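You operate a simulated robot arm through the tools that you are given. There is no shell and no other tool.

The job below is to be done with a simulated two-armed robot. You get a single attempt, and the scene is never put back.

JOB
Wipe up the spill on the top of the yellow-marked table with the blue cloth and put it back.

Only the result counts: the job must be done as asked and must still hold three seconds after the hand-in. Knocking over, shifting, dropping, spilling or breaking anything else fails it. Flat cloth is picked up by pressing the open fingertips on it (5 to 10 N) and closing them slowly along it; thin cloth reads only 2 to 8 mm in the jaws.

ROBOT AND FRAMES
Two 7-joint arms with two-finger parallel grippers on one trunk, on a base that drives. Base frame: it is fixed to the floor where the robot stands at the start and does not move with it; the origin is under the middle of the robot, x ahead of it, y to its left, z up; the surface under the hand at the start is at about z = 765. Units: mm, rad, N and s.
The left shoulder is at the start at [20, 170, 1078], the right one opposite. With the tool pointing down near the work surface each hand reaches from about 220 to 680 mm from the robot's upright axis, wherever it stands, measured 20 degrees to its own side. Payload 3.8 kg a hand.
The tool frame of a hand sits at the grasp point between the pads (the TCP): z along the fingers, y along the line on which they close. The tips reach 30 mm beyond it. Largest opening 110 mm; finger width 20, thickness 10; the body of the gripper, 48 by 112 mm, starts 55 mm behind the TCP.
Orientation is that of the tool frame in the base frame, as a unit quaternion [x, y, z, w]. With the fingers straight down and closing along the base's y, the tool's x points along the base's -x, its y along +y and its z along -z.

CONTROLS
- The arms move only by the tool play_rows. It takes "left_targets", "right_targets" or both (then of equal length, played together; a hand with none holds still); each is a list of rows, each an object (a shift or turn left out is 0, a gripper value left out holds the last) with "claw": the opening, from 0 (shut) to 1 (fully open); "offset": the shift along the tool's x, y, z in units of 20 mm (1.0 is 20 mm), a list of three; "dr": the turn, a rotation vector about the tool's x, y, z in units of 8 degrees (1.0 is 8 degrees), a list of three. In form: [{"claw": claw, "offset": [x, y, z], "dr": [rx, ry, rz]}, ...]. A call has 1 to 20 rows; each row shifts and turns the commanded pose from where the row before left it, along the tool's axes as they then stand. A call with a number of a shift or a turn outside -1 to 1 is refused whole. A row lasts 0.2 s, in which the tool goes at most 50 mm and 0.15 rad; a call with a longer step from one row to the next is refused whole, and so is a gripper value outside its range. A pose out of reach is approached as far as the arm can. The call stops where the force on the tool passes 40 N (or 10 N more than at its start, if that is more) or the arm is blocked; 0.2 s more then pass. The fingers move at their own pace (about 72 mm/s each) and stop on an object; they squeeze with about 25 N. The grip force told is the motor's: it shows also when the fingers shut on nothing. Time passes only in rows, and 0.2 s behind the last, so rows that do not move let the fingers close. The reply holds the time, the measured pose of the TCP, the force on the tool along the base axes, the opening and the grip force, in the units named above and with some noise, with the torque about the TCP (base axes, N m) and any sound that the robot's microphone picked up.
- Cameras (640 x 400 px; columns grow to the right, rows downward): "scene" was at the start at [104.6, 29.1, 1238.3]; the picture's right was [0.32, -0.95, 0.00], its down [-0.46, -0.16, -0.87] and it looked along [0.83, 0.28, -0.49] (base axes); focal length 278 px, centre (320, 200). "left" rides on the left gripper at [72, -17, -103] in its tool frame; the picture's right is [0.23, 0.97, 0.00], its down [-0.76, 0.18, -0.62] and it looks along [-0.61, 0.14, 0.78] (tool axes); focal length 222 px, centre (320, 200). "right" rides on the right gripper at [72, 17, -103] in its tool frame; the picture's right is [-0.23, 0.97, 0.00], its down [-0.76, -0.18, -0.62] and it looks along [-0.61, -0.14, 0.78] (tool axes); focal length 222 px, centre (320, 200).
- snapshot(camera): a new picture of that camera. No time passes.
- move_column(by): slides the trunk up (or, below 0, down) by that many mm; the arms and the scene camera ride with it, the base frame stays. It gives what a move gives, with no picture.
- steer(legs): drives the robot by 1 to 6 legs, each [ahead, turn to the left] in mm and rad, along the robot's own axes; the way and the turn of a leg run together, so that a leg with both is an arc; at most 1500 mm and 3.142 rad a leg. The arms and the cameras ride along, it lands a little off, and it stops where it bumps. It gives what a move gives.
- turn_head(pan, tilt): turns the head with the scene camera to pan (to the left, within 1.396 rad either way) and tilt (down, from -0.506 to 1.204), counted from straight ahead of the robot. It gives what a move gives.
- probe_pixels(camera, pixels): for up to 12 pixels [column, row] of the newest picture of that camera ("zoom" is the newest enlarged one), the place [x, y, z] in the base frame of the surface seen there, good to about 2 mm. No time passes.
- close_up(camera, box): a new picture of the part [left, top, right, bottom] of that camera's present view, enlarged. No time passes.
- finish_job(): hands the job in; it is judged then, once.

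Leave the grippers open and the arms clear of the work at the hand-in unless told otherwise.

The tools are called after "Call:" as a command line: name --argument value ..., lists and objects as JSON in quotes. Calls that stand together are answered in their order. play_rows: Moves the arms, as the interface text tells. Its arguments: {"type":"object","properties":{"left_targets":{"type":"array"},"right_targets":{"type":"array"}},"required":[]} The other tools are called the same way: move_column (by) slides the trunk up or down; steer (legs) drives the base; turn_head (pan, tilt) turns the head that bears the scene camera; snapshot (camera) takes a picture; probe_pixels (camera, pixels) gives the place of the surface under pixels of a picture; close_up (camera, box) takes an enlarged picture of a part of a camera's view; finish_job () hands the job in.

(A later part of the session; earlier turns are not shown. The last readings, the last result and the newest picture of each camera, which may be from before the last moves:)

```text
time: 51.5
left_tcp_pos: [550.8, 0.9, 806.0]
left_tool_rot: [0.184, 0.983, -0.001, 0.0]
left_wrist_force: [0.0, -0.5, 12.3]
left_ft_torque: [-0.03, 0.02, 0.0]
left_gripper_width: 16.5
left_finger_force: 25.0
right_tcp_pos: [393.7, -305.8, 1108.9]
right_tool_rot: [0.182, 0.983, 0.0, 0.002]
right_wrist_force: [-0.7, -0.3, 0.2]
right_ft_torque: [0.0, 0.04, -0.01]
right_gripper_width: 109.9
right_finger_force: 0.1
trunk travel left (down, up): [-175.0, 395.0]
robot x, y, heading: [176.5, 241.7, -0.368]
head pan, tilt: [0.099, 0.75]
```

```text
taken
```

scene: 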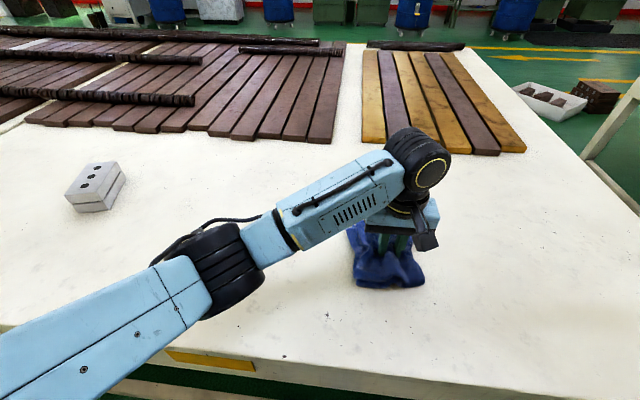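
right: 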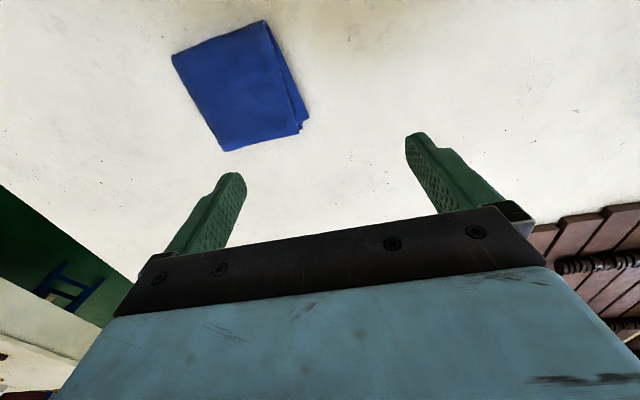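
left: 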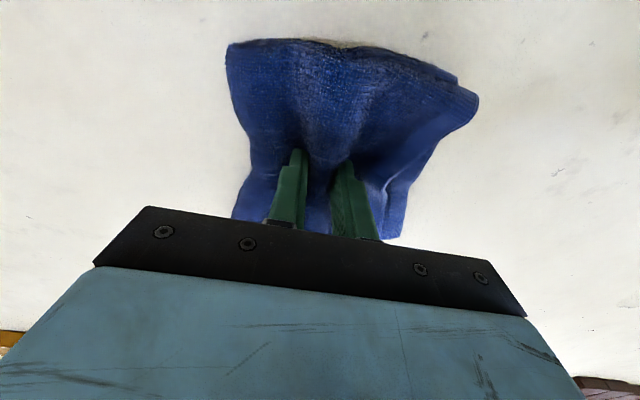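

The jaws stopped at 16.5 mm with 25 N, holding a thick gathered fold. I'll lift slowly 40 mm and check the hold.

Call:
play_rows --left_targets '[{"claw": 0, "offset": [0, 0, -0.3]}, {"offset": [0, 0, -0.4]}, {"offset": [0, 0, -0.5]}, {"offset": [0, 0, -0.8]}, {"offset": [0, 0, 0]}]'

Call:
snapshot --camera "left"

Call:
snapshot --camera "scene"

```text
time: 52.7
left_tcp_pos: [551.5, 2.3, 845.3]
left_tool_rot: [0.184, 0.983, 0.0, 0.0]
left_wrist_force: [-0.5, 0.3, -0.4]
left_ft_torque: [0.03, 0.0, 0.04]
left_gripper_width: 15.7
left_finger_force: 25.4
right_tcp_pos: [393.9, -306.0, 1108.4]
right_tool_rot: [0.183, 0.983, 0.0, 0.0]
right_wrist_force: [-0.5, -0.8, 0.1]
right_ft_torque: [0.0, 0.0, 0.0]
right_gripper_width: 109.9
right_finger_force: 0.2
trunk travel left (down, up): [-175.0, 395.0]
robot x, y, heading: [182.8, 242.7, -0.37]
head pan, tilt: [0.099, 0.75]
```

```text
taken
```

left: 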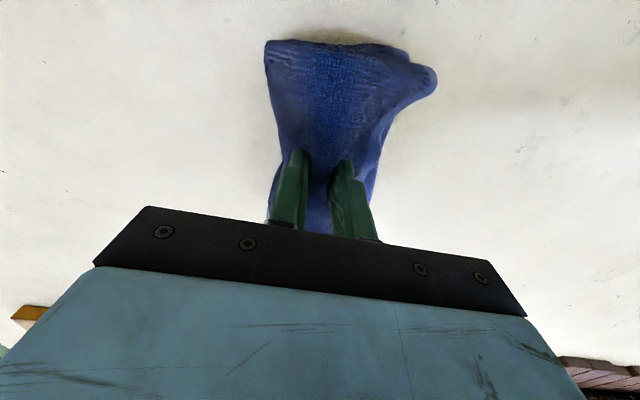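

```text
taken
```

scene: 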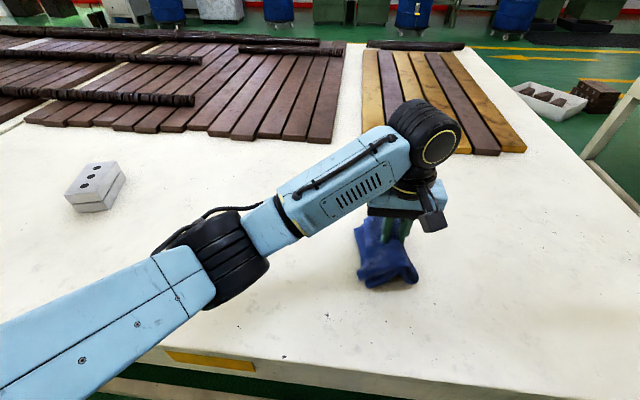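

The cloth is lifted and held at 15.7 mm and 25 N. I'll raise it another 80 mm and look at how it hangs.

Call:
play_rows --left_targets '[{"offset": [0, 0, -1]}, {"offset": [0, 0, -1]}, {"offset": [0, 0, -1]}, {"offset": [0, 0, -1]}, {"offset": [0, 0, 0]}]'

Call:
snapshot --camera "left"

Call:
snapshot --camera "scene"

Call:
snapshot --camera "right"

```text
time: 53.9
left_tcp_pos: [552.3, -0.1, 925.5]
left_tool_rot: [0.183, 0.983, 0.0, 0.001]
left_wrist_force: [0.8, -0.4, -1.2]
left_ft_torque: [0.0, 0.01, 0.01]
left_gripper_width: 15.6
left_finger_force: 24.6
right_tcp_pos: [393.9, -305.7, 1107.9]
right_tool_rot: [0.183, 0.983, 0.0, 0.0]
right_wrist_force: [0.4, 0.4, 0.2]
right_ft_torque: [0.01, -0.05, -0.01]
right_gripper_width: 109.9
right_finger_force: 0.0
trunk travel left (down, up): [-175.0, 395.0]
robot x, y, heading: [179.1, 239.8, -0.367]
head pan, tilt: [0.099, 0.75]
```

```text
taken
```

left: 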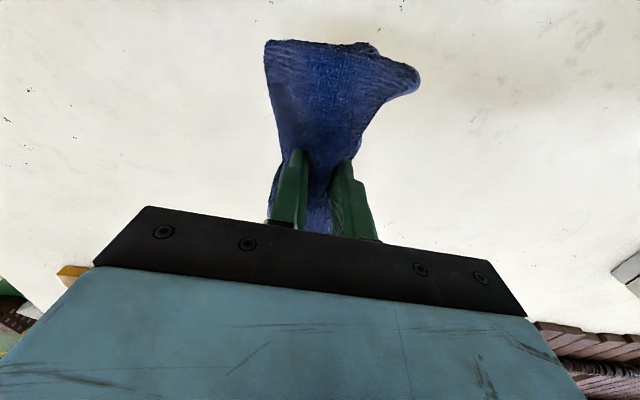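

```text
taken
```

scene: 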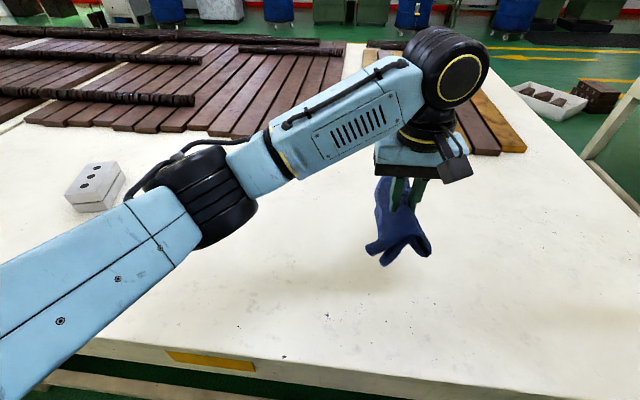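

```text
taken
```

right: 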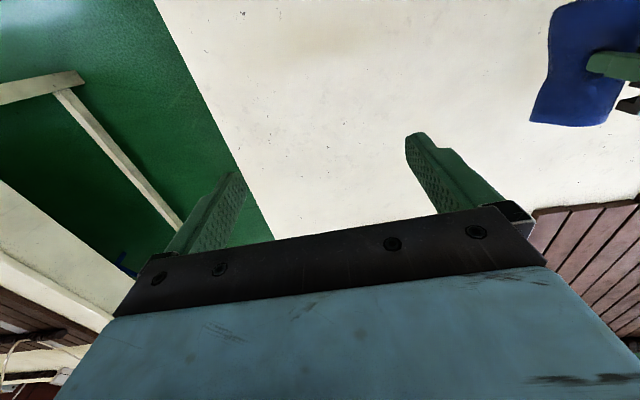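

The whole folded cloth hangs from the gripper, well clear of the table. I'll carry it toward the puddle: y +20 per row and x -4 per row, with the height kept.

Call:
play_rows --left_targets '[{"offset": [-0.1, 0.5, 0]}, {"offset": [-0.2, 0.8, 0]}, {"offset": [-0.2, 1, 0]}, {"offset": [-0.2, 1, 0]}, {"offset": [-0.2, 1, 0]}, {"offset": [-0.2, 1, 0]}, {"offset": [-0.2, 1, 0]}, {"offset": [-0.2, 1, 0]}, {"offset": [-0.2, 1, 0]}, {"offset": [-0.2, 1, 0]}, {"offset": [-0.2, 1, 0]}, {"offset": [-0.2, 1, 0]}, {"offset": [-0.2, 1, 0]}, {"offset": [-0.2, 1, 0]}, {"offset": [-0.2, 1, 0]}, {"offset": [-0.2, 1, 0]}, {"offset": [-0.2, 1, 0]}, {"offset": [-0.2, 1, 0]}, {"offset": [-0.2, 1, 0]}, {"offset": [-0.2, 0.8, 0]}]'

Call:
snapshot --camera "scene"

Call:
snapshot --camera "left"

```text
time: 58.1
left_tcp_pos: [765.4, 329.1, 927.3]
left_tool_rot: [0.183, 0.983, 0.0, 0.0]
left_wrist_force: [0.1, 0.1, -0.1]
left_ft_torque: [0.03, 0.01, 0.02]
left_gripper_width: 15.8
left_finger_force: 25.5
right_tcp_pos: [393.8, -306.2, 1107.9]
right_tool_rot: [0.183, 0.983, 0.0, 0.0]
right_wrist_force: [-0.7, 0.2, 0.7]
right_ft_torque: [0.02, -0.01, -0.01]
right_gripper_width: 109.9
right_finger_force: 0.0
trunk travel left (down, up): [-175.0, 395.0]
robot x, y, heading: [178.0, 243.7, -0.372]
head pan, tilt: [0.099, 0.75]
```

```text
taken
```

scene: 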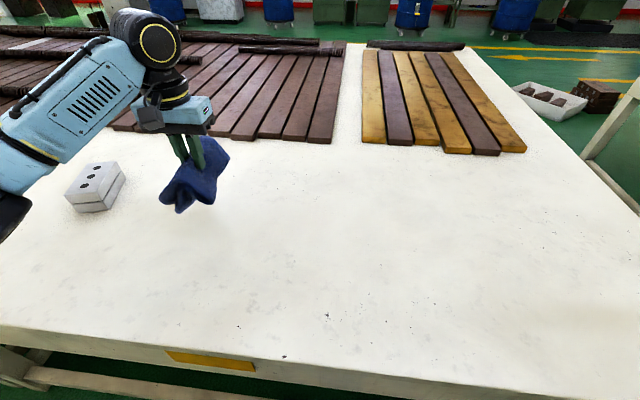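

```text
taken
```

left: 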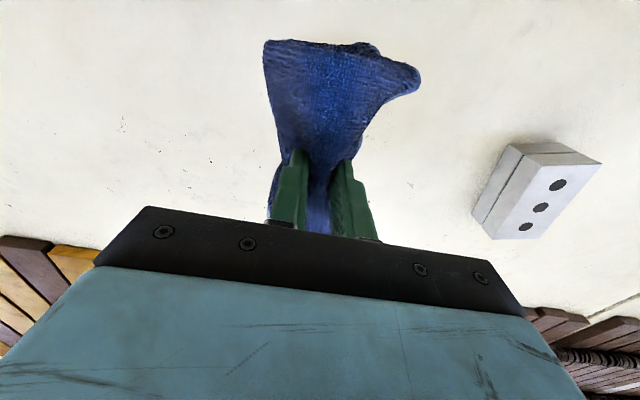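

The cloth is now near the puddle and still held at 15.8 mm and 25 N. I'll probe the cloth's lowest points and the block's outline before lowering it.

Call:
probe_pixels --camera "scene" --pixels '[[180, 210], [165, 194], [205, 200], [224, 155], [190, 185]]'

Call:
probe_pixels --camera "left" --pixels '[[485, 222], [505, 150], [530, 148], [597, 162], [545, 233], [478, 210], [270, 60], [415, 80], [340, 50], [300, 140]]'

```text
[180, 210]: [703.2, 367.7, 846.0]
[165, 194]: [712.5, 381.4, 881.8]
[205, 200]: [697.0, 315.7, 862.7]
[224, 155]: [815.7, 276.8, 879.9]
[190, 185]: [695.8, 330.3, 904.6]
```

```text
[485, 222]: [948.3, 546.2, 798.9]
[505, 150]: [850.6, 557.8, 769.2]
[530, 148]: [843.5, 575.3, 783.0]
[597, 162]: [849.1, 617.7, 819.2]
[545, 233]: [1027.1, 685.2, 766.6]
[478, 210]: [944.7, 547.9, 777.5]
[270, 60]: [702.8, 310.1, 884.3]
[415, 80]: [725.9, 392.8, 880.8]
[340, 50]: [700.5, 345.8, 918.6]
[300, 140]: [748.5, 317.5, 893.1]
```

The cloth hangs to about 80 mm below the TCP, and the block's nearest corner is at (850, 557), far enough away. I'll move over the puddle centre (798, 386) while lowering to z about 865.

Call:
play_rows --left_targets '[{"offset": [-0.12, 0.81, 0.7]}, {"offset": [-0.12, 0.81, 0.8]}, {"offset": [-0.12, 0.81, 0.8]}, {"offset": [-0.12, 0.81, 0.8]}]'

Call:
snapshot --camera "scene"

```text
time: 59.1
left_tcp_pos: [795.6, 385.4, 865.9]
left_tool_rot: [0.184, 0.983, -0.001, 0.0]
left_wrist_force: [-0.6, -0.1, 0.0]
left_ft_torque: [0.02, -0.03, -0.01]
left_gripper_width: 15.8
left_finger_force: 24.6
right_tcp_pos: [392.9, -304.3, 1107.6]
right_tool_rot: [0.183, 0.983, 0.001, 0.0]
right_wrist_force: [-1.1, 1.0, 0.1]
right_ft_torque: [0.01, 0.01, 0.02]
right_gripper_width: 110.0
right_finger_force: 0.1
trunk travel left (down, up): [-175.0, 395.0]
robot x, y, heading: [182.1, 244.4, -0.37]
head pan, tilt: [0.099, 0.75]
```

```text
taken
```

scene: 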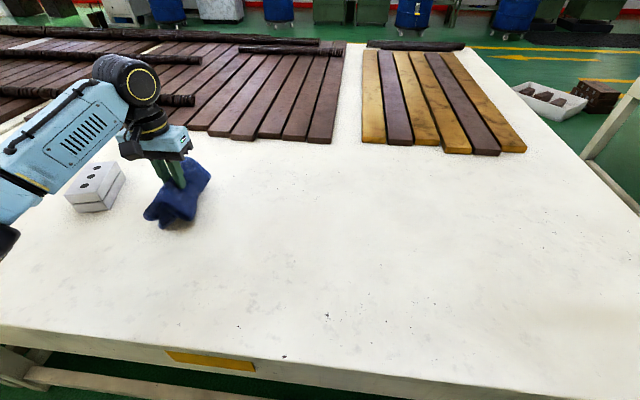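

The hand is above the puddle at (796, 385, 866). I'll lower the cloth onto it in 10 mm steps and watch the force.

Call:
play_rows --left_targets '[{"offset": [0, 0, 0.5]}, {"offset": [0, 0, 0.5]}, {"offset": [0, 0, 0.5]}, {"offset": [0, 0, 0.4]}]'

```text
time: 60.1
left_tcp_pos: [794.9, 385.1, 826.0]
left_tool_rot: [0.183, 0.983, 0.0, 0.0]
left_wrist_force: [0.3, -0.4, 0.5]
left_ft_torque: [0.04, -0.01, 0.04]
left_gripper_width: 15.9
left_finger_force: 25.1
right_tcp_pos: [393.1, -306.0, 1107.9]
right_tool_rot: [0.183, 0.983, 0.0, -0.001]
right_wrist_force: [0.1, -0.4, 0.7]
right_ft_torque: [-0.02, -0.07, 0.01]
right_gripper_width: 110.0
right_finger_force: 0.1
trunk travel left (down, up): [-175.0, 395.0]
robot x, y, heading: [180.5, 241.2, -0.371]
head pan, tilt: [0.099, 0.75]
```

Call:
play_rows --left_targets '[{"offset": [0, 0, 0.3]}, {"offset": [0, 0, 0.2]}, {"offset": [0, 0, 0.15]}]'

Call:
snapshot --camera "scene"

Call:
snapshot --camera "left"

```text
time: 60.9
left_tcp_pos: [795.6, 386.4, 814.5]
left_tool_rot: [0.184, 0.983, 0.0, 0.002]
left_wrist_force: [-1.0, -1.0, 6.3]
left_ft_torque: [0.04, 0.01, 0.0]
left_gripper_width: 16.1
left_finger_force: 25.0
right_tcp_pos: [391.9, -306.1, 1107.3]
right_tool_rot: [0.183, 0.983, 0.0, 0.001]
right_wrist_force: [-0.2, -0.2, 0.1]
right_ft_torque: [-0.02, 0.01, 0.04]
right_gripper_width: 109.8
right_finger_force: 0.1
trunk travel left (down, up): [-175.0, 395.0]
robot x, y, heading: [182.4, 242.5, -0.368]
head pan, tilt: [0.099, 0.75]
```

```text
taken
```

scene: 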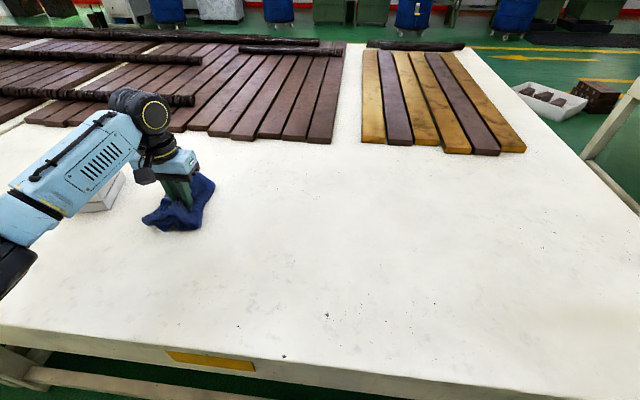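

```text
taken
```

left: 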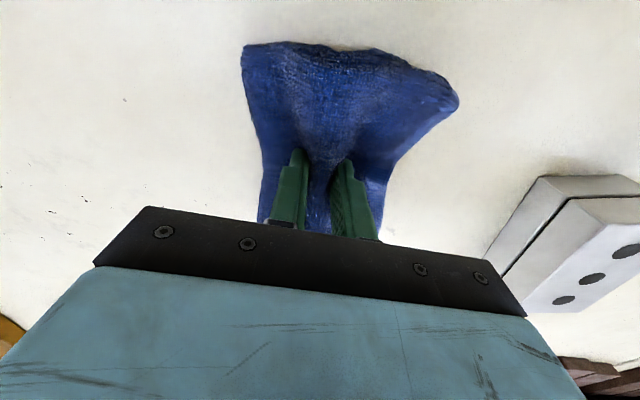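

The cloth touches with 6.3 N at z = 814.5, and the block stays about 180 mm away along tool y. I'll press 1.5 mm more and begin wiping: a stroke toward me 45 mm, away 90 mm, and back along tool x, then a side step of 30 mm to +y.

Call:
play_rows --left_targets '[{"offset": [0, 0, 0.08]}, {"offset": [0.75, 0, 0]}, {"offset": [0.75, 0, 0]}, {"offset": [0.75, 0, 0]}, {"offset": [-0.75, 0, 0]}, {"offset": [-0.75, 0, 0]}, {"offset": [-0.75, 0, 0]}, {"offset": [-0.75, 0, 0]}, {"offset": [-0.75, 0, 0]}, {"offset": [-0.75, 0, 0]}, {"offset": [0.75, 0, 0]}, {"offset": [0.75, 0, 0]}, {"offset": [0.75, 0, 0]}, {"offset": [0, 0.75, 0]}, {"offset": [0, 0.75, 0]}]'

Call:
snapshot --camera "left"

Call:
snapshot --camera "scene"

```text
time: 64.1
left_tcp_pos: [804.4, 413.5, 813.0]
left_tool_rot: [0.184, 0.983, 0.0, 0.001]
left_wrist_force: [-1.6, -2.4, 7.3]
left_ft_torque: [-0.04, -0.04, -0.01]
left_gripper_width: 15.6
left_finger_force: 25.1
right_tcp_pos: [393.1, -306.1, 1107.9]
right_tool_rot: [0.184, 0.983, 0.0, 0.001]
right_wrist_force: [0.8, -0.2, 0.9]
right_ft_torque: [0.02, 0.03, 0.01]
right_gripper_width: 110.1
right_finger_force: 0.1
trunk travel left (down, up): [-175.0, 395.0]
robot x, y, heading: [179.0, 241.6, -0.369]
head pan, tilt: [0.099, 0.75]
```

```text
taken
```

left: 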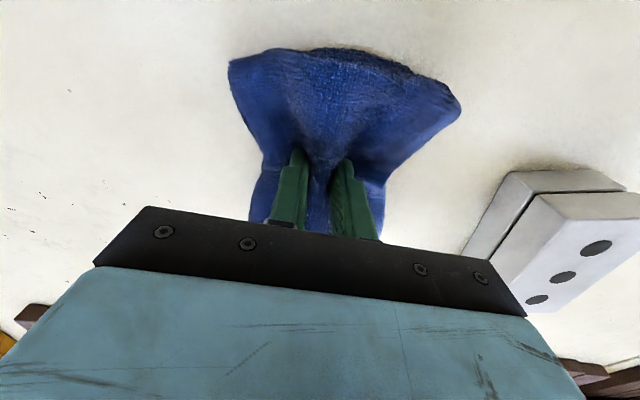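

```text
taken
```

scene: 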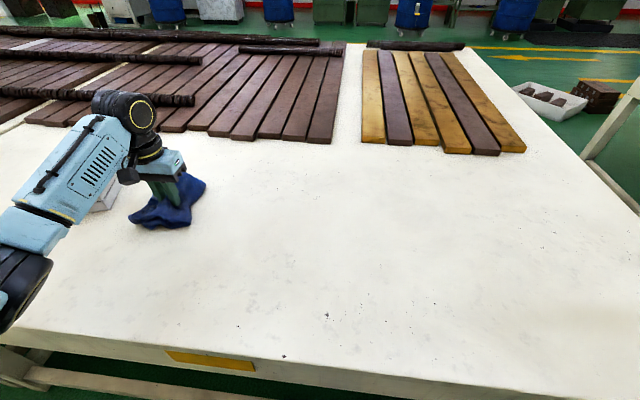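

The cloth slides well with 7 N pressure and the grip is unchanged. I'll do the second stroke at this +30 mm lane, then shift 60 mm to -y. The third stroke follows in the -30 mm lane, and then I'll return to the middle.

Call:
play_rows --left_targets '[{"offset": [0.75, 0, 0]}, {"offset": [0.75, 0, 0]}, {"offset": [0.75, 0, 0]}, {"offset": [-0.75, 0, 0]}, {"offset": [-0.75, 0, 0]}, {"offset": [-0.75, 0, 0]}, {"offset": [-0.75, 0, 0]}, {"offset": [-0.75, 0, 0]}, {"offset": [-0.75, 0, 0]}, {"offset": [0.75, 0, 0]}, {"offset": [0.75, 0, 0]}, {"offset": [0.75, 0, 0]}, {"offset": [0, -0.75, 0]}, {"offset": [0, -0.75, 0]}, {"offset": [0, -0.75, 0]}, {"offset": [0, -0.75, 0]}]'

Call:
play_rows --left_targets '[{"offset": [0.75, 0, 0]}, {"offset": [0.75, 0, 0]}, {"offset": [0.75, 0, 0]}, {"offset": [-0.75, 0, 0]}, {"offset": [-0.75, 0, 0]}, {"offset": [-0.75, 0, 0]}, {"offset": [-0.75, 0, 0]}, {"offset": [-0.75, 0, 0]}, {"offset": [-0.75, 0, 0]}, {"offset": [0.75, 0, 0]}, {"offset": [0.75, 0, 0]}, {"offset": [0.75, 0, 0]}, {"offset": [0, 0.75, 0]}, {"offset": [0, 0.75, 0]}]'

Call:
snapshot --camera "left"

```text
time: 67.5
left_tcp_pos: [783.8, 356.7, 811.6]
left_tool_rot: [0.183, 0.983, 0.0, 0.0]
left_wrist_force: [0.3, 1.8, 5.2]
left_ft_torque: [0.09, -0.05, 0.02]
left_gripper_width: 15.7
left_finger_force: 25.4
right_tcp_pos: [393.5, -305.2, 1107.6]
right_tool_rot: [0.182, 0.983, 0.0, 0.002]
right_wrist_force: [0.4, 0.2, 0.1]
right_ft_torque: [-0.02, -0.02, -0.01]
right_gripper_width: 109.9
right_finger_force: 0.0
trunk travel left (down, up): [-175.0, 395.0]
robot x, y, heading: [181.6, 246.0, -0.369]
head pan, tilt: [0.099, 0.75]
```

```text
time: 70.5
left_tcp_pos: [794.5, 386.8, 810.6]
left_tool_rot: [0.184, 0.983, 0.0, 0.001]
left_wrist_force: [-0.8, -2.0, 6.5]
left_ft_torque: [-0.02, 0.03, 0.0]
left_gripper_width: 15.7
left_finger_force: 24.3
right_tcp_pos: [392.8, -305.0, 1108.2]
right_tool_rot: [0.183, 0.983, 0.0, 0.001]
right_wrist_force: [0.2, 0.4, -0.2]
right_ft_torque: [-0.02, 0.02, -0.02]
right_gripper_width: 109.6
right_finger_force: 0.1
trunk travel left (down, up): [-175.0, 395.0]
robot x, y, heading: [179.1, 246.0, -0.37]
head pan, tilt: [0.099, 0.75]
```

```text
taken
```

left: 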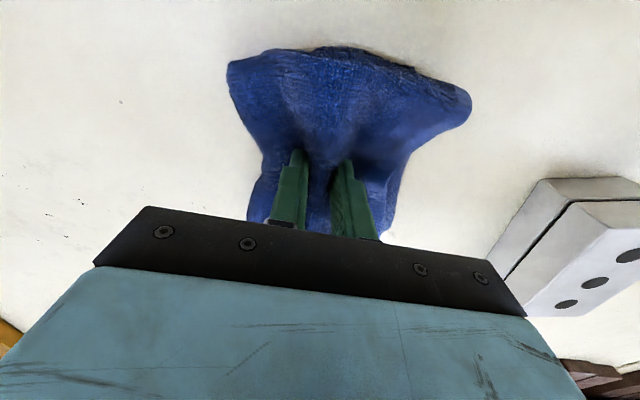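

Three lanes are done at 5–7 N. I'll add cross strokes along tool y, kept within ±30 mm to stay clear of the block, with about 1.5 mm more pressure, in three lanes along x.

Call:
play_rows --left_targets '[{"offset": [0, 0, 0.08]}, {"offset": [0, 0.75, 0]}, {"offset": [0, 0.75, 0]}, {"offset": [0, -0.75, 0]}, {"offset": [0, -0.75, 0]}, {"offset": [0, -0.75, 0]}, {"offset": [0, -0.75, 0]}, {"offset": [0.75, 0, 0]}, {"offset": [0.5, 0, 0]}, {"offset": [0, 0.75, 0]}, {"offset": [0, 0.75, 0]}, {"offset": [0, 0.75, 0]}, {"offset": [0, 0.75, 0]}, {"offset": [-0.75, 0, 0]}, {"offset": [-0.75, 0, 0]}, {"offset": [-0.75, 0, 0]}, {"offset": [-0.25, 0, 0]}]'

Call:
play_rows --left_targets '[{"offset": [0, -0.75, 0]}, {"offset": [0, -0.75, 0]}, {"offset": [0, -0.75, 0]}, {"offset": [0, -0.75, 0]}, {"offset": [0, 0.75, 0]}, {"offset": [0, 0.75, 0]}, {"offset": [0.75, 0, 0]}, {"offset": [0.5, 0, 0]}, {"offset": [0.5, 0.5, 0]}, {"offset": [-0.5, 0.5, 0]}, {"offset": [-0.5, -0.5, 0]}, {"offset": [0.5, -0.5, 0]}]'

```text
time: 74.1
left_tcp_pos: [828.7, 406.6, 810.5]
left_tool_rot: [0.184, 0.983, 0.0, 0.001]
left_wrist_force: [-2.5, 1.0, 5.7]
left_ft_torque: [0.05, 0.06, -0.01]
left_gripper_width: 15.9
left_finger_force: 24.9
right_tcp_pos: [393.2, -306.2, 1108.0]
right_tool_rot: [0.183, 0.983, -0.001, 0.001]
right_wrist_force: [0.0, 0.6, 0.8]
right_ft_torque: [-0.03, -0.01, 0.02]
right_gripper_width: 110.3
right_finger_force: 0.1
trunk travel left (down, up): [-175.0, 395.0]
robot x, y, heading: [183.9, 242.2, -0.367]
head pan, tilt: [0.099, 0.75]
```

```text
time: 76.7
left_tcp_pos: [795.1, 386.5, 811.3]
left_tool_rot: [0.182, 0.983, -0.001, 0.002]
left_wrist_force: [2.4, 0.7, 8.2]
left_ft_torque: [0.05, -0.06, 0.01]
left_gripper_width: 15.9
left_finger_force: 25.3
right_tcp_pos: [393.3, -306.6, 1107.6]
right_tool_rot: [0.183, 0.983, -0.001, 0.001]
right_wrist_force: [0.1, 0.1, -0.5]
right_ft_torque: [0.0, 0.01, 0.01]
right_gripper_width: 110.3
right_finger_force: 0.0
trunk travel left (down, up): [-175.0, 395.0]
robot x, y, heading: [179.9, 241.3, -0.366]
head pan, tilt: [0.099, 0.75]
```

The cross strokes are done and the cloth is still held at 15.9 mm. I'll lift 100 mm, shift about 200 mm back toward the cloth's place, and look at the wiped spot.

Call:
play_rows --left_targets '[{"offset": [0, 0, -0.5]}, {"offset": [0, 0, -1]}, {"offset": [0, 0, -1]}, {"offset": [0, 0, -1]}, {"offset": [0, 0, -1]}, {"offset": [0, 0, -1]}, {"offset": [0.2, -1, 0]}, {"offset": [0.2, -1, 0]}, {"offset": [0.2, -1, 0]}, {"offset": [0.2, -1, 0]}, {"offset": [0.2, -1, 0]}, {"offset": [0.2, -1, 0]}, {"offset": [0.2, -1, 0]}, {"offset": [0.2, -1, 0]}, {"offset": [0.2, -1, 0]}, {"offset": [0.2, -1, 0]}]'

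Call:
snapshot --camera "scene"

Call:
close_up --camera "scene" --box '[100, 150, 260, 250]'

Call:
snapshot --camera "left"

```text
time: 80.1
left_tcp_pos: [686.2, 215.2, 918.6]
left_tool_rot: [0.184, 0.983, 0.0, 0.0]
left_wrist_force: [0.0, -0.5, 0.2]
left_ft_torque: [0.03, -0.05, -0.02]
left_gripper_width: 15.8
left_finger_force: 25.1
right_tcp_pos: [393.5, -304.8, 1107.8]
right_tool_rot: [0.183, 0.983, 0.0, 0.001]
right_wrist_force: [-0.2, 0.4, -0.6]
right_ft_torque: [-0.01, 0.0, 0.0]
right_gripper_width: 110.1
right_finger_force: 0.0
trunk travel left (down, up): [-175.0, 395.0]
robot x, y, heading: [184.9, 246.6, -0.372]
head pan, tilt: [0.099, 0.75]
```

```text
taken
```

scene: 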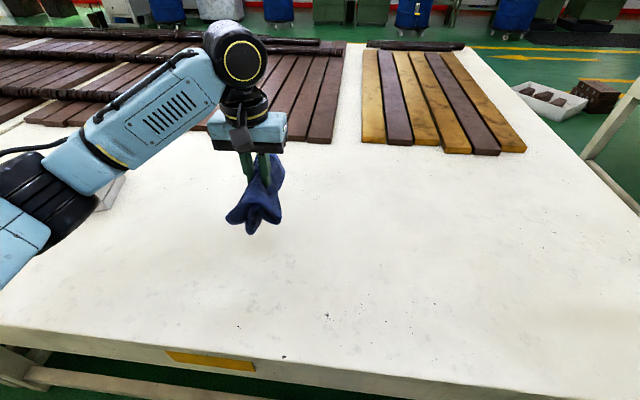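

```text
4.00 times, centred on (180, 200) of scene
```

zoom: 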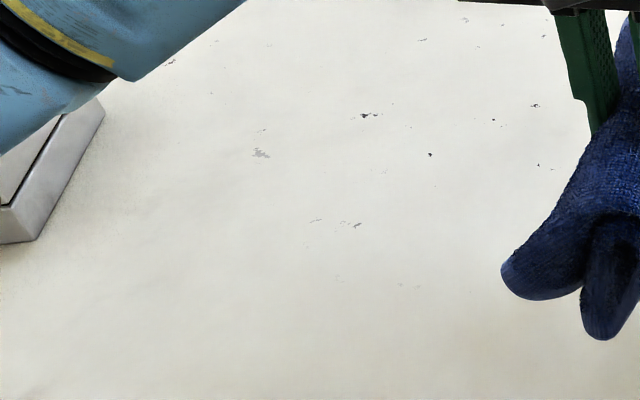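

```text
taken
```

left: 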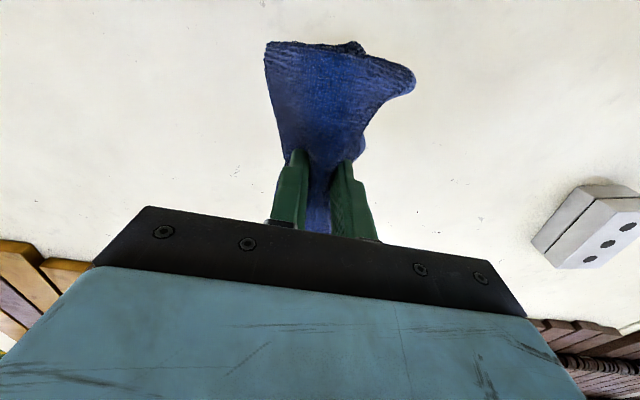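

In the enlarged view, the speck at (355,225) is the one that sat in the middle of the puddle, and I see no reflection around it any more. I'll enlarge more to be sure.

Call:
close_up --camera "scene" --box '[156, 185, 220, 225]'

Call:
turn_head --pan 0.4 --tilt 0.55

Call:
snapshot --camera "scene"

```text
10.00 times, centred on (188, 205) of scene
```

zoom: 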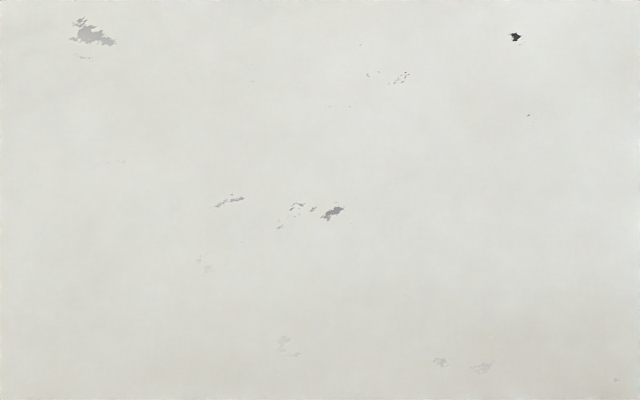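

```text
time: 80.9
left_tcp_pos: [687.0, 214.3, 918.9]
left_tool_rot: [0.182, 0.983, 0.0, 0.0]
left_wrist_force: [-0.3, -1.2, -0.3]
left_ft_torque: [0.03, -0.02, 0.01]
left_gripper_width: 15.6
left_finger_force: 24.3
right_tcp_pos: [393.9, -305.9, 1108.3]
right_tool_rot: [0.183, 0.983, 0.0, 0.0]
right_wrist_force: [0.4, 0.1, -0.9]
right_ft_torque: [0.02, 0.03, 0.02]
right_gripper_width: 110.2
right_finger_force: 0.0
trunk travel left (down, up): [-175.0, 395.0]
robot x, y, heading: [179.8, 243.5, -0.369]
head pan, tilt: [0.4, 0.55]
```

```text
taken
```

scene: 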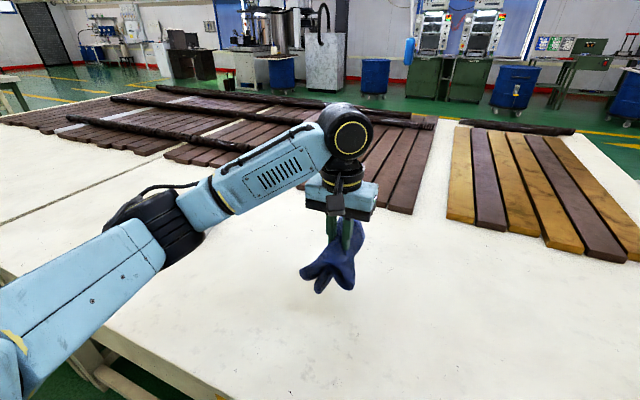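

The puddle is completely gone. Before I put the cloth back, I'll check the rest of this table top for further wet spots.

Call:
turn_head --pan 0.0 --tilt 0.8

Call:
close_up --camera "scene" --box '[0, 180, 320, 380]'

Call:
close_up --camera "scene" --box '[280, 140, 600, 340]'

Call:
close_up --camera "scene" --box '[320, 200, 640, 400]'

Call:
turn_head --pan 0.8 --tilt 0.6

Call:
snapshot --camera "scene"

```text
time: 81.8
left_tcp_pos: [687.1, 214.3, 919.0]
left_tool_rot: [0.183, 0.983, 0.0, 0.0]
left_wrist_force: [-0.4, -0.7, -0.8]
left_ft_torque: [0.0, 0.02, 0.01]
left_gripper_width: 15.8
left_finger_force: 25.3
right_tcp_pos: [394.3, -304.9, 1107.8]
right_tool_rot: [0.184, 0.983, 0.0, -0.001]
right_wrist_force: [0.8, 0.3, -0.4]
right_ft_torque: [-0.01, 0.04, -0.01]
right_gripper_width: 110.0
right_finger_force: 0.1
trunk travel left (down, up): [-175.0, 395.0]
robot x, y, heading: [176.3, 242.0, -0.373]
head pan, tilt: [0.0, 0.799]
```

```text
2.00 times, centred on (160, 280) of scene
```

zoom: 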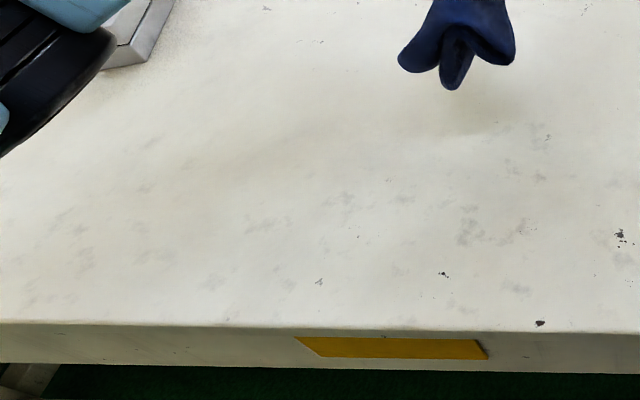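

```text
2.00 times, centred on (440, 240) of scene
```

zoom: 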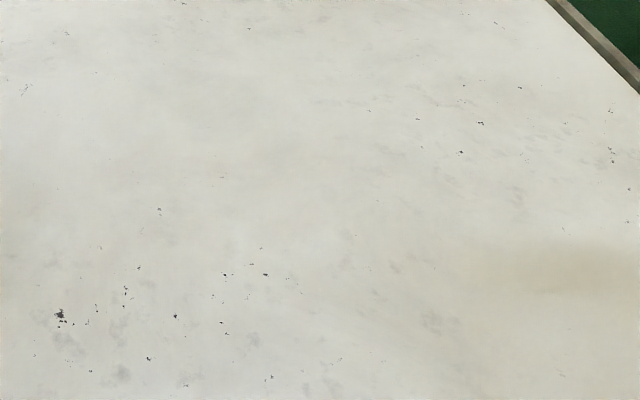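

```text
2.00 times, centred on (480, 300) of scene
```

zoom: 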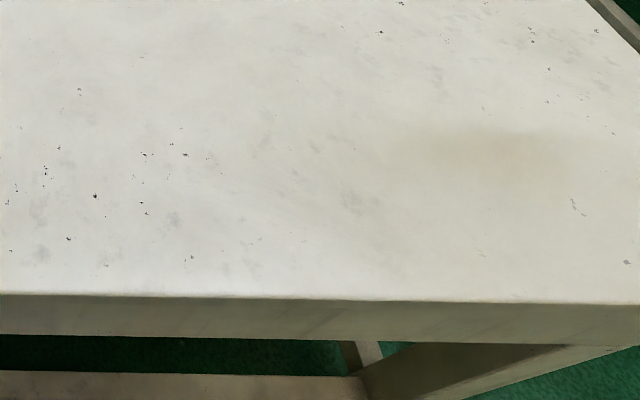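

```text
time: 82.9
left_tcp_pos: [686.0, 214.4, 920.2]
left_tool_rot: [0.184, 0.983, -0.001, 0.001]
left_wrist_force: [-0.2, 0.2, 0.0]
left_ft_torque: [0.02, 0.02, 0.03]
left_gripper_width: 15.6
left_finger_force: 24.8
right_tcp_pos: [392.5, -306.1, 1107.4]
right_tool_rot: [0.183, 0.983, 0.001, 0.0]
right_wrist_force: [-0.1, -0.3, 0.5]
right_ft_torque: [0.0, 0.02, 0.01]
right_gripper_width: 109.9
right_finger_force: 0.1
trunk travel left (down, up): [-175.0, 395.0]
robot x, y, heading: [177.1, 241.7, -0.369]
head pan, tilt: [0.799, 0.6]
```

```text
taken
```

scene: 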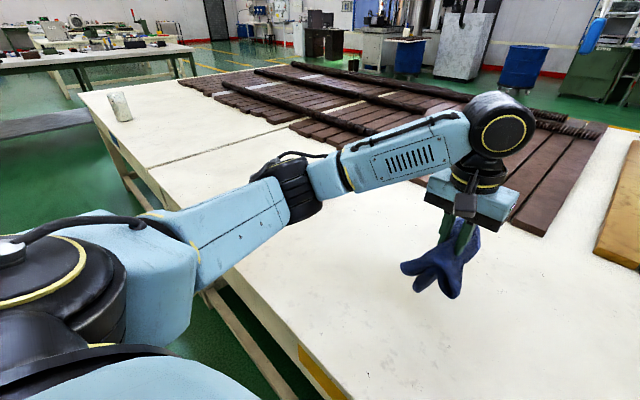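

I see nothing more wet. One last part remains: the area between the seam and the block, left of the arm.

Call:
close_up --camera "scene" --box '[140, 110, 380, 260]'

Call:
close_up --camera "scene" --box '[220, 190, 540, 390]'

```text
2.67 times, centred on (260, 185) of scene
```

zoom: 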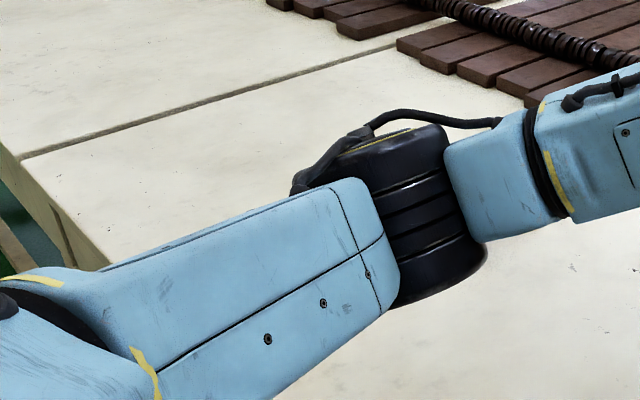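

```text
2.00 times, centred on (380, 290) of scene
```

zoom: 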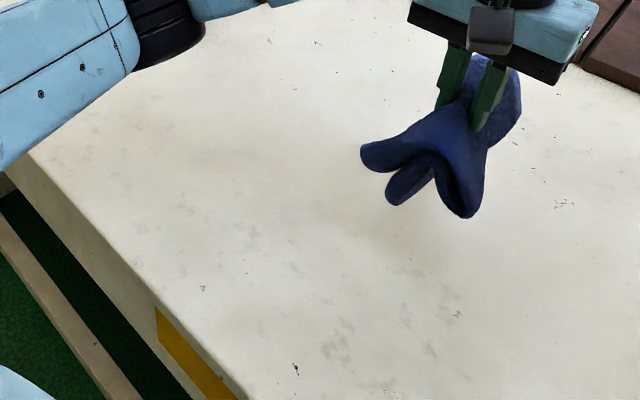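

The table is clean. I'll carry the cloth back over its first place, with the TCP at (551.5, 0.5) where I picked it, keeping the height.

Call:
play_rows --left_targets '[{"offset": [0.187, -0.8, 0]}, {"offset": [0.187, -0.95, 0]}, {"offset": [0.187, -1, 0]}, {"offset": [0.187, -1, 0]}, {"offset": [0.187, -1, 0]}, {"offset": [0.187, -1, 0]}, {"offset": [0.187, -1, 0]}, {"offset": [0.187, -1, 0]}, {"offset": [0.187, -1, 0]}, {"offset": [0.187, -1, 0]}, {"offset": [0.187, -0.95, 0]}, {"offset": [0.187, -0.9, 0]}, {"offset": [0.187, -0.8, 0]}, {"offset": [0, 0, 0]}]'

Call:
turn_head --pan 0.1 --tilt 0.75

Call:
snapshot --camera "scene"

```text
time: 85.9
left_tcp_pos: [551.3, 0.1, 921.0]
left_tool_rot: [0.184, 0.983, -0.001, 0.0]
left_wrist_force: [0.3, 0.2, -1.1]
left_ft_torque: [0.02, 0.01, 0.01]
left_gripper_width: 15.7
left_finger_force: 25.2
right_tcp_pos: [393.4, -306.9, 1107.8]
right_tool_rot: [0.183, 0.983, 0.0, 0.0]
right_wrist_force: [-1.3, 0.3, 0.0]
right_ft_torque: [0.02, 0.0, 0.0]
right_gripper_width: 109.9
right_finger_force: 0.0
trunk travel left (down, up): [-175.0, 395.0]
robot x, y, heading: [181.8, 240.8, -0.368]
head pan, tilt: [0.799, 0.6]
```

```text
time: 87.0
left_tcp_pos: [550.5, -1.1, 920.8]
left_tool_rot: [0.183, 0.983, 0.0, 0.001]
left_wrist_force: [0.8, 0.3, 0.1]
left_ft_torque: [-0.01, 0.0, 0.0]
left_gripper_width: 15.8
left_finger_force: 24.5
right_tcp_pos: [394.3, -304.8, 1107.9]
right_tool_rot: [0.183, 0.983, 0.0, 0.0]
right_wrist_force: [-0.5, -0.4, -0.1]
right_ft_torque: [0.0, 0.0, -0.01]
right_gripper_width: 109.6
right_finger_force: 0.0
trunk travel left (down, up): [-175.0, 395.0]
robot x, y, heading: [183.4, 245.3, -0.367]
head pan, tilt: [0.099, 0.75]
```

```text
taken
```

scene: 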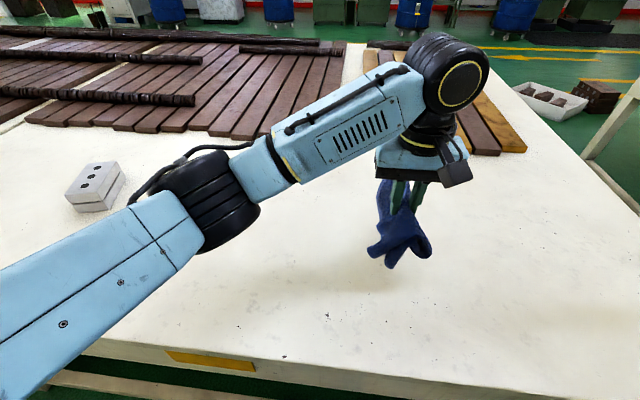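

The hand is right above the pick spot at (551, 0). I'll lower to about z = 826, then ease down slowly.

Call:
play_rows --left_targets '[{"offset": [0, 0, 0.9]}, {"offset": [0, 0, 0.9]}, {"offset": [0, 0, 0.8]}, {"offset": [0, 0, 0.7]}, {"offset": [0, 0, 0.5]}, {"offset": [0, 0, 0.5]}, {"offset": [0, 0, 0.45]}, {"offset": [0, 0, 0.25]}, {"offset": [0, 0, 0.2]}]'

Call:
snapshot --camera "left"

```text
time: 89.0
left_tcp_pos: [552.3, 0.6, 815.6]
left_tool_rot: [0.184, 0.983, -0.001, 0.001]
left_wrist_force: [-0.5, 0.7, 4.5]
left_ft_torque: [0.05, 0.0, 0.0]
left_gripper_width: 15.4
left_finger_force: 25.6
right_tcp_pos: [393.4, -306.1, 1107.5]
right_tool_rot: [0.183, 0.983, 0.0, 0.0]
right_wrist_force: [0.6, 0.6, -0.5]
right_ft_torque: [-0.05, 0.03, 0.02]
right_gripper_width: 110.2
right_finger_force: 0.0
trunk travel left (down, up): [-175.0, 395.0]
robot x, y, heading: [180.6, 239.1, -0.366]
head pan, tilt: [0.099, 0.75]
```

```text
taken
```

left: 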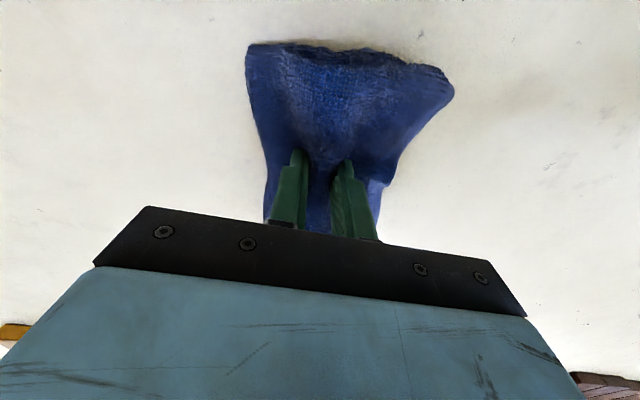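

The cloth rests on the table with 4.5 N at z = 816. I'll press a further 5 mm, then open slowly so the fingertips spread it out again, as the reverse of the pick.

Call:
play_rows --left_targets '[{"offset": [0, 0, 0.12]}, {"offset": [0, 0, 0.12]}, {"claw": 0.14}, {"claw": 0.18}, {"claw": 0.22}, {"claw": 0.26}, {"claw": 0.3}, {"claw": 0.34}]'

Call:
snapshot --camera "left"

```text
time: 90.8
left_tcp_pos: [550.7, 0.3, 811.0]
left_tool_rot: [0.183, 0.983, 0.0, 0.0]
left_wrist_force: [-1.4, -2.3, 7.3]
left_ft_torque: [0.06, -0.03, -0.03]
left_gripper_width: 35.3
left_finger_force: 0.0
right_tcp_pos: [393.7, -306.3, 1108.9]
right_tool_rot: [0.184, 0.983, 0.0, 0.001]
right_wrist_force: [-0.2, 0.3, -0.1]
right_ft_torque: [-0.02, 0.02, -0.02]
right_gripper_width: 110.0
right_finger_force: 0.1
trunk travel left (down, up): [-175.0, 395.0]
robot x, y, heading: [181.0, 241.3, -0.368]
head pan, tilt: [0.099, 0.75]
```

```text
taken
```

left: 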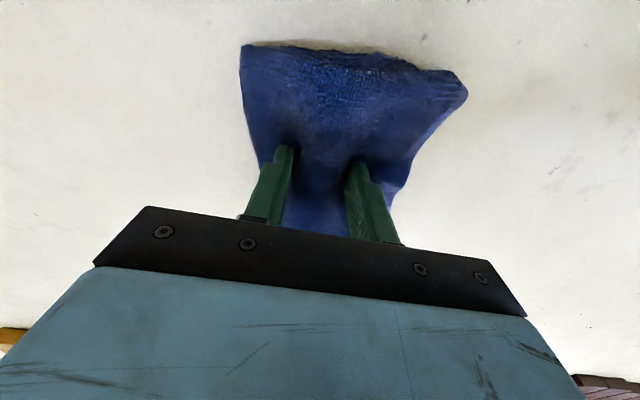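

The cloth is spreading back out evenly. I'll keep opening slowly up to about 0.62, then look.

Call:
play_rows --left_targets '[{"claw": 0.38}, {"claw": 0.42}, {"claw": 0.46}, {"claw": 0.5}, {"claw": 0.54}, {"claw": 0.58}, {"claw": 0.62}]'

Call:
snapshot --camera "left"

```text
time: 92.4
left_tcp_pos: [551.0, -0.1, 810.4]
left_tool_rot: [0.183, 0.983, 0.0, 0.0]
left_wrist_force: [-1.4, -1.6, 5.3]
left_ft_torque: [0.18, -0.06, -0.03]
left_gripper_width: 67.1
left_finger_force: 0.0
right_tcp_pos: [393.0, -304.3, 1108.0]
right_tool_rot: [0.183, 0.983, 0.0, 0.001]
right_wrist_force: [1.4, 0.1, 0.4]
right_ft_torque: [-0.03, 0.03, 0.0]
right_gripper_width: 110.2
right_finger_force: 0.1
trunk travel left (down, up): [-175.0, 395.0]
robot x, y, heading: [180.4, 241.5, -0.369]
head pan, tilt: [0.099, 0.75]
```

```text
taken
```

left: 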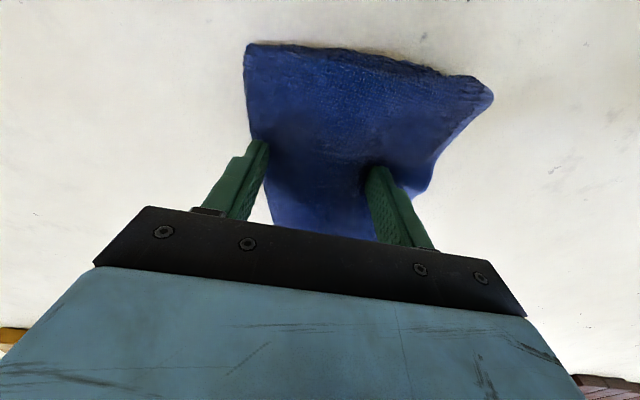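

The fingers are free at 67 mm and the cloth has mostly spread. I'll lift straight up and look at it.

Call:
play_rows --left_targets '[{"offset": [0, 0, -0.3]}, {"offset": [0, 0, -0.6]}, {"offset": [0, 0, -1]}, {"offset": [0, 0, -1]}, {"offset": [0, 0, -1]}, {"offset": [0, 0, -1]}, {"offset": [0, 0, -1]}, {"offset": [0, 0, -1]}]'

Call:
snapshot --camera "left"

Call:
snapshot --camera "scene"

Call:
close_up --camera "scene" --box '[310, 195, 470, 310]'

```text
time: 94.2
left_tcp_pos: [551.2, -0.6, 950.0]
left_tool_rot: [0.183, 0.983, 0.0, 0.0]
left_wrist_force: [0.2, -0.1, 0.3]
left_ft_torque: [-0.02, 0.01, -0.02]
left_gripper_width: 68.5
left_finger_force: 0.0
right_tcp_pos: [393.6, -305.5, 1108.5]
right_tool_rot: [0.183, 0.983, 0.0, 0.001]
right_wrist_force: [-0.4, -0.3, -0.3]
right_ft_torque: [-0.02, 0.0, -0.02]
right_gripper_width: 110.2
right_finger_force: 0.0
trunk travel left (down, up): [-175.0, 395.0]
robot x, y, heading: [180.7, 238.1, -0.371]
head pan, tilt: [0.099, 0.75]
```

```text
taken
```

left: 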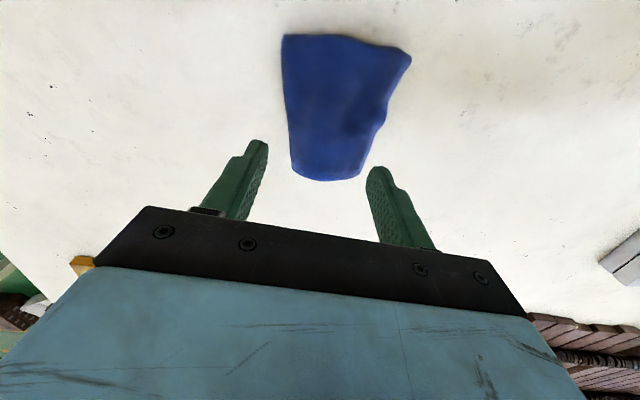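

```text
taken
```

scene: 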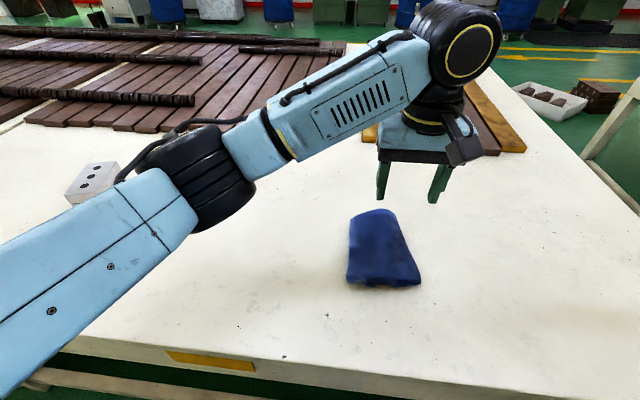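

```text
3.48 times, centred on (390, 252) of scene
```

zoom: 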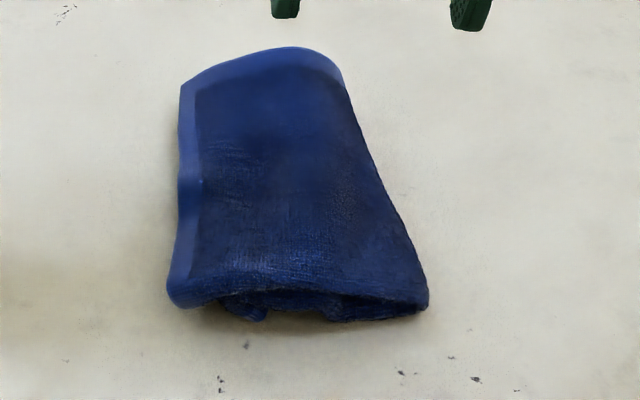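

The cloth lies back at its place, still folded but a little narrower than before. I'll probe its corners to compare with the starting outline.

Call:
probe_pixels --camera "zoom" --pixels '[[188, 88], [265, 55], [335, 80], [425, 300], [345, 310], [255, 310], [175, 290], [290, 190], [200, 200], [380, 200], [260, 260], [360, 260]]'

```text
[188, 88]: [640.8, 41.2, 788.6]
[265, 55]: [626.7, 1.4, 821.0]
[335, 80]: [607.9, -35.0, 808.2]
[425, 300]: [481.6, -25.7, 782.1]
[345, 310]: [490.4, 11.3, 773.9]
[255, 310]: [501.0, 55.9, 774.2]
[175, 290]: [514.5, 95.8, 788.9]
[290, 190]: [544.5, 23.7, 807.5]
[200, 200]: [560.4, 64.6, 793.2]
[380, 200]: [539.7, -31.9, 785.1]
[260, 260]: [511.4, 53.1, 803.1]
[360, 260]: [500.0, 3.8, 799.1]
```

The left edge matches the start outline (far-left corner 641,41 and near-left 512,95). The right edge is pulled in by roughly 40–60 mm, and the middle bulges to about z = 820. I'll look closer with the hand camera to decide whether to smooth it.

Call:
close_up --camera "left" --box '[220, 10, 460, 190]'

```text
2.22 times, centred on (340, 100) of left
```

zoom: 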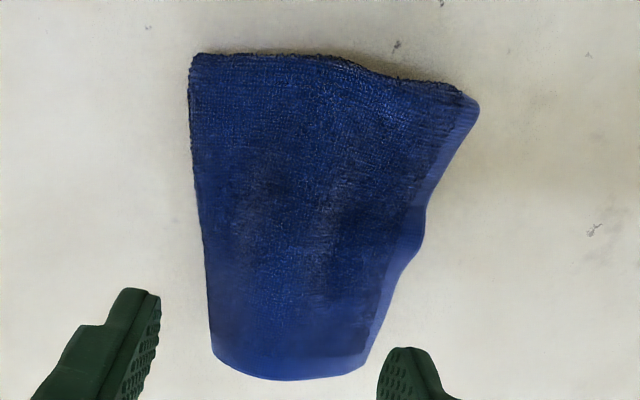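

The cloth sits like a low tent with its far-right side drawn in. I'll smooth it gently: with the fingers about 33 mm apart, press lightly on the middle at (580, 12), then open slowly while moving a bit toward -y. The left finger then anchors the cloth and the right finger draws the right side back out. First I'll move above it.

Call:
play_rows --left_targets '[{"claw": 0.3, "offset": [-0.56, 0.55, 0.5]}, {"offset": [-0.56, 0.55, 0.5]}, {"offset": [0, 0, 1]}, {"offset": [0, 0, 1]}, {"offset": [0, 0, 1]}, {"offset": [0, 0, 0.5]}, {"offset": [0, 0, 0.4]}]'

Call:
snapshot --camera "left"

```text
time: 95.8
left_tcp_pos: [581.9, 11.2, 852.2]
left_tool_rot: [0.184, 0.983, 0.0, 0.001]
left_wrist_force: [-0.4, 0.3, -0.1]
left_ft_torque: [0.03, 0.0, -0.01]
left_gripper_width: 33.1
left_finger_force: 0.0
right_tcp_pos: [393.2, -306.3, 1107.6]
right_tool_rot: [0.183, 0.983, 0.0, 0.0]
right_wrist_force: [-0.4, -0.1, -0.2]
right_ft_torque: [-0.01, -0.05, -0.05]
right_gripper_width: 110.0
right_finger_force: 0.0
trunk travel left (down, up): [-175.0, 395.0]
robot x, y, heading: [178.1, 241.2, -0.371]
head pan, tilt: [0.099, 0.75]
```

```text
taken
```

left: 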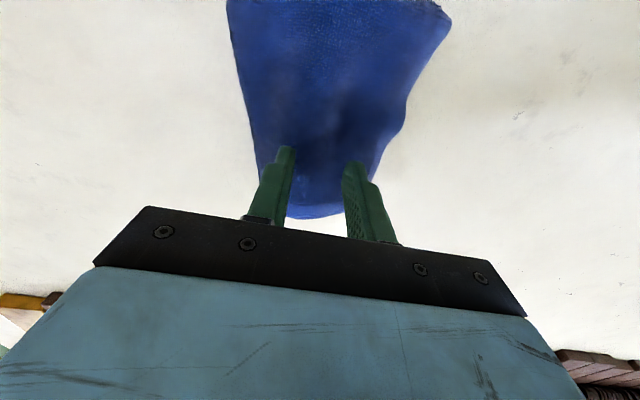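

The fingers are just above the cloth's middle at z = 852. I'll lower in small steps and watch the force.

Call:
play_rows --left_targets '[{"offset": [0, 0, 0.3]}, {"offset": [0, 0, 0.3]}, {"offset": [0, 0, 0.3]}, {"offset": [0, 0, 0.2]}, {"offset": [0, 0, 0.15]}]'

```text
time: 97.0
left_tcp_pos: [580.3, 12.6, 826.5]
left_tool_rot: [0.184, 0.983, 0.0, 0.001]
left_wrist_force: [1.0, 0.1, 1.0]
left_ft_torque: [0.0, 0.02, 0.01]
left_gripper_width: 32.9
left_finger_force: 0.1
right_tcp_pos: [394.6, -305.7, 1108.0]
right_tool_rot: [0.183, 0.983, 0.0, 0.0]
right_wrist_force: [0.1, 0.2, -0.9]
right_ft_torque: [0.02, -0.03, 0.01]
right_gripper_width: 110.0
right_finger_force: 0.0
trunk travel left (down, up): [-175.0, 395.0]
robot x, y, heading: [182.9, 238.0, -0.367]
head pan, tilt: [0.099, 0.75]
```

Call:
play_rows --left_targets '[{"offset": [0, 0, 0.2]}, {"offset": [0, 0, 0.2]}, {"offset": [0, 0, 0.15]}]'

Call:
snapshot --camera "left"

```text
time: 97.8
left_tcp_pos: [579.8, 13.2, 817.0]
left_tool_rot: [0.182, 0.983, 0.0, 0.001]
left_wrist_force: [0.2, -0.3, 6.7]
left_ft_torque: [-0.02, 0.0, 0.02]
left_gripper_width: 33.2
left_finger_force: 0.7
right_tcp_pos: [393.3, -305.3, 1109.4]
right_tool_rot: [0.182, 0.983, 0.0, 0.001]
right_wrist_force: [-0.1, 0.1, 0.7]
right_ft_torque: [-0.03, 0.02, 0.0]
right_gripper_width: 110.0
right_finger_force: 0.1
trunk travel left (down, up): [-175.0, 395.0]
robot x, y, heading: [179.6, 244.6, -0.368]
head pan, tilt: [0.099, 0.75]
```

```text
taken
```

left: 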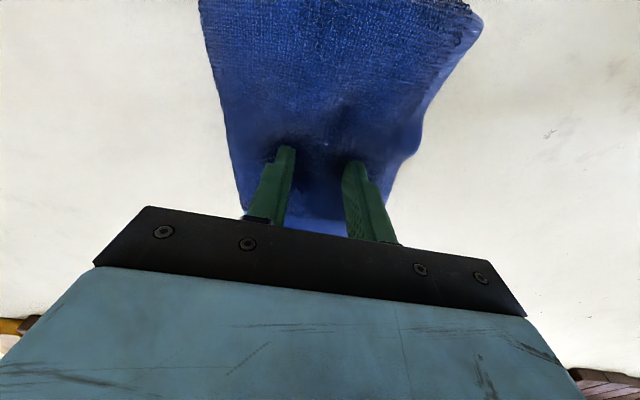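

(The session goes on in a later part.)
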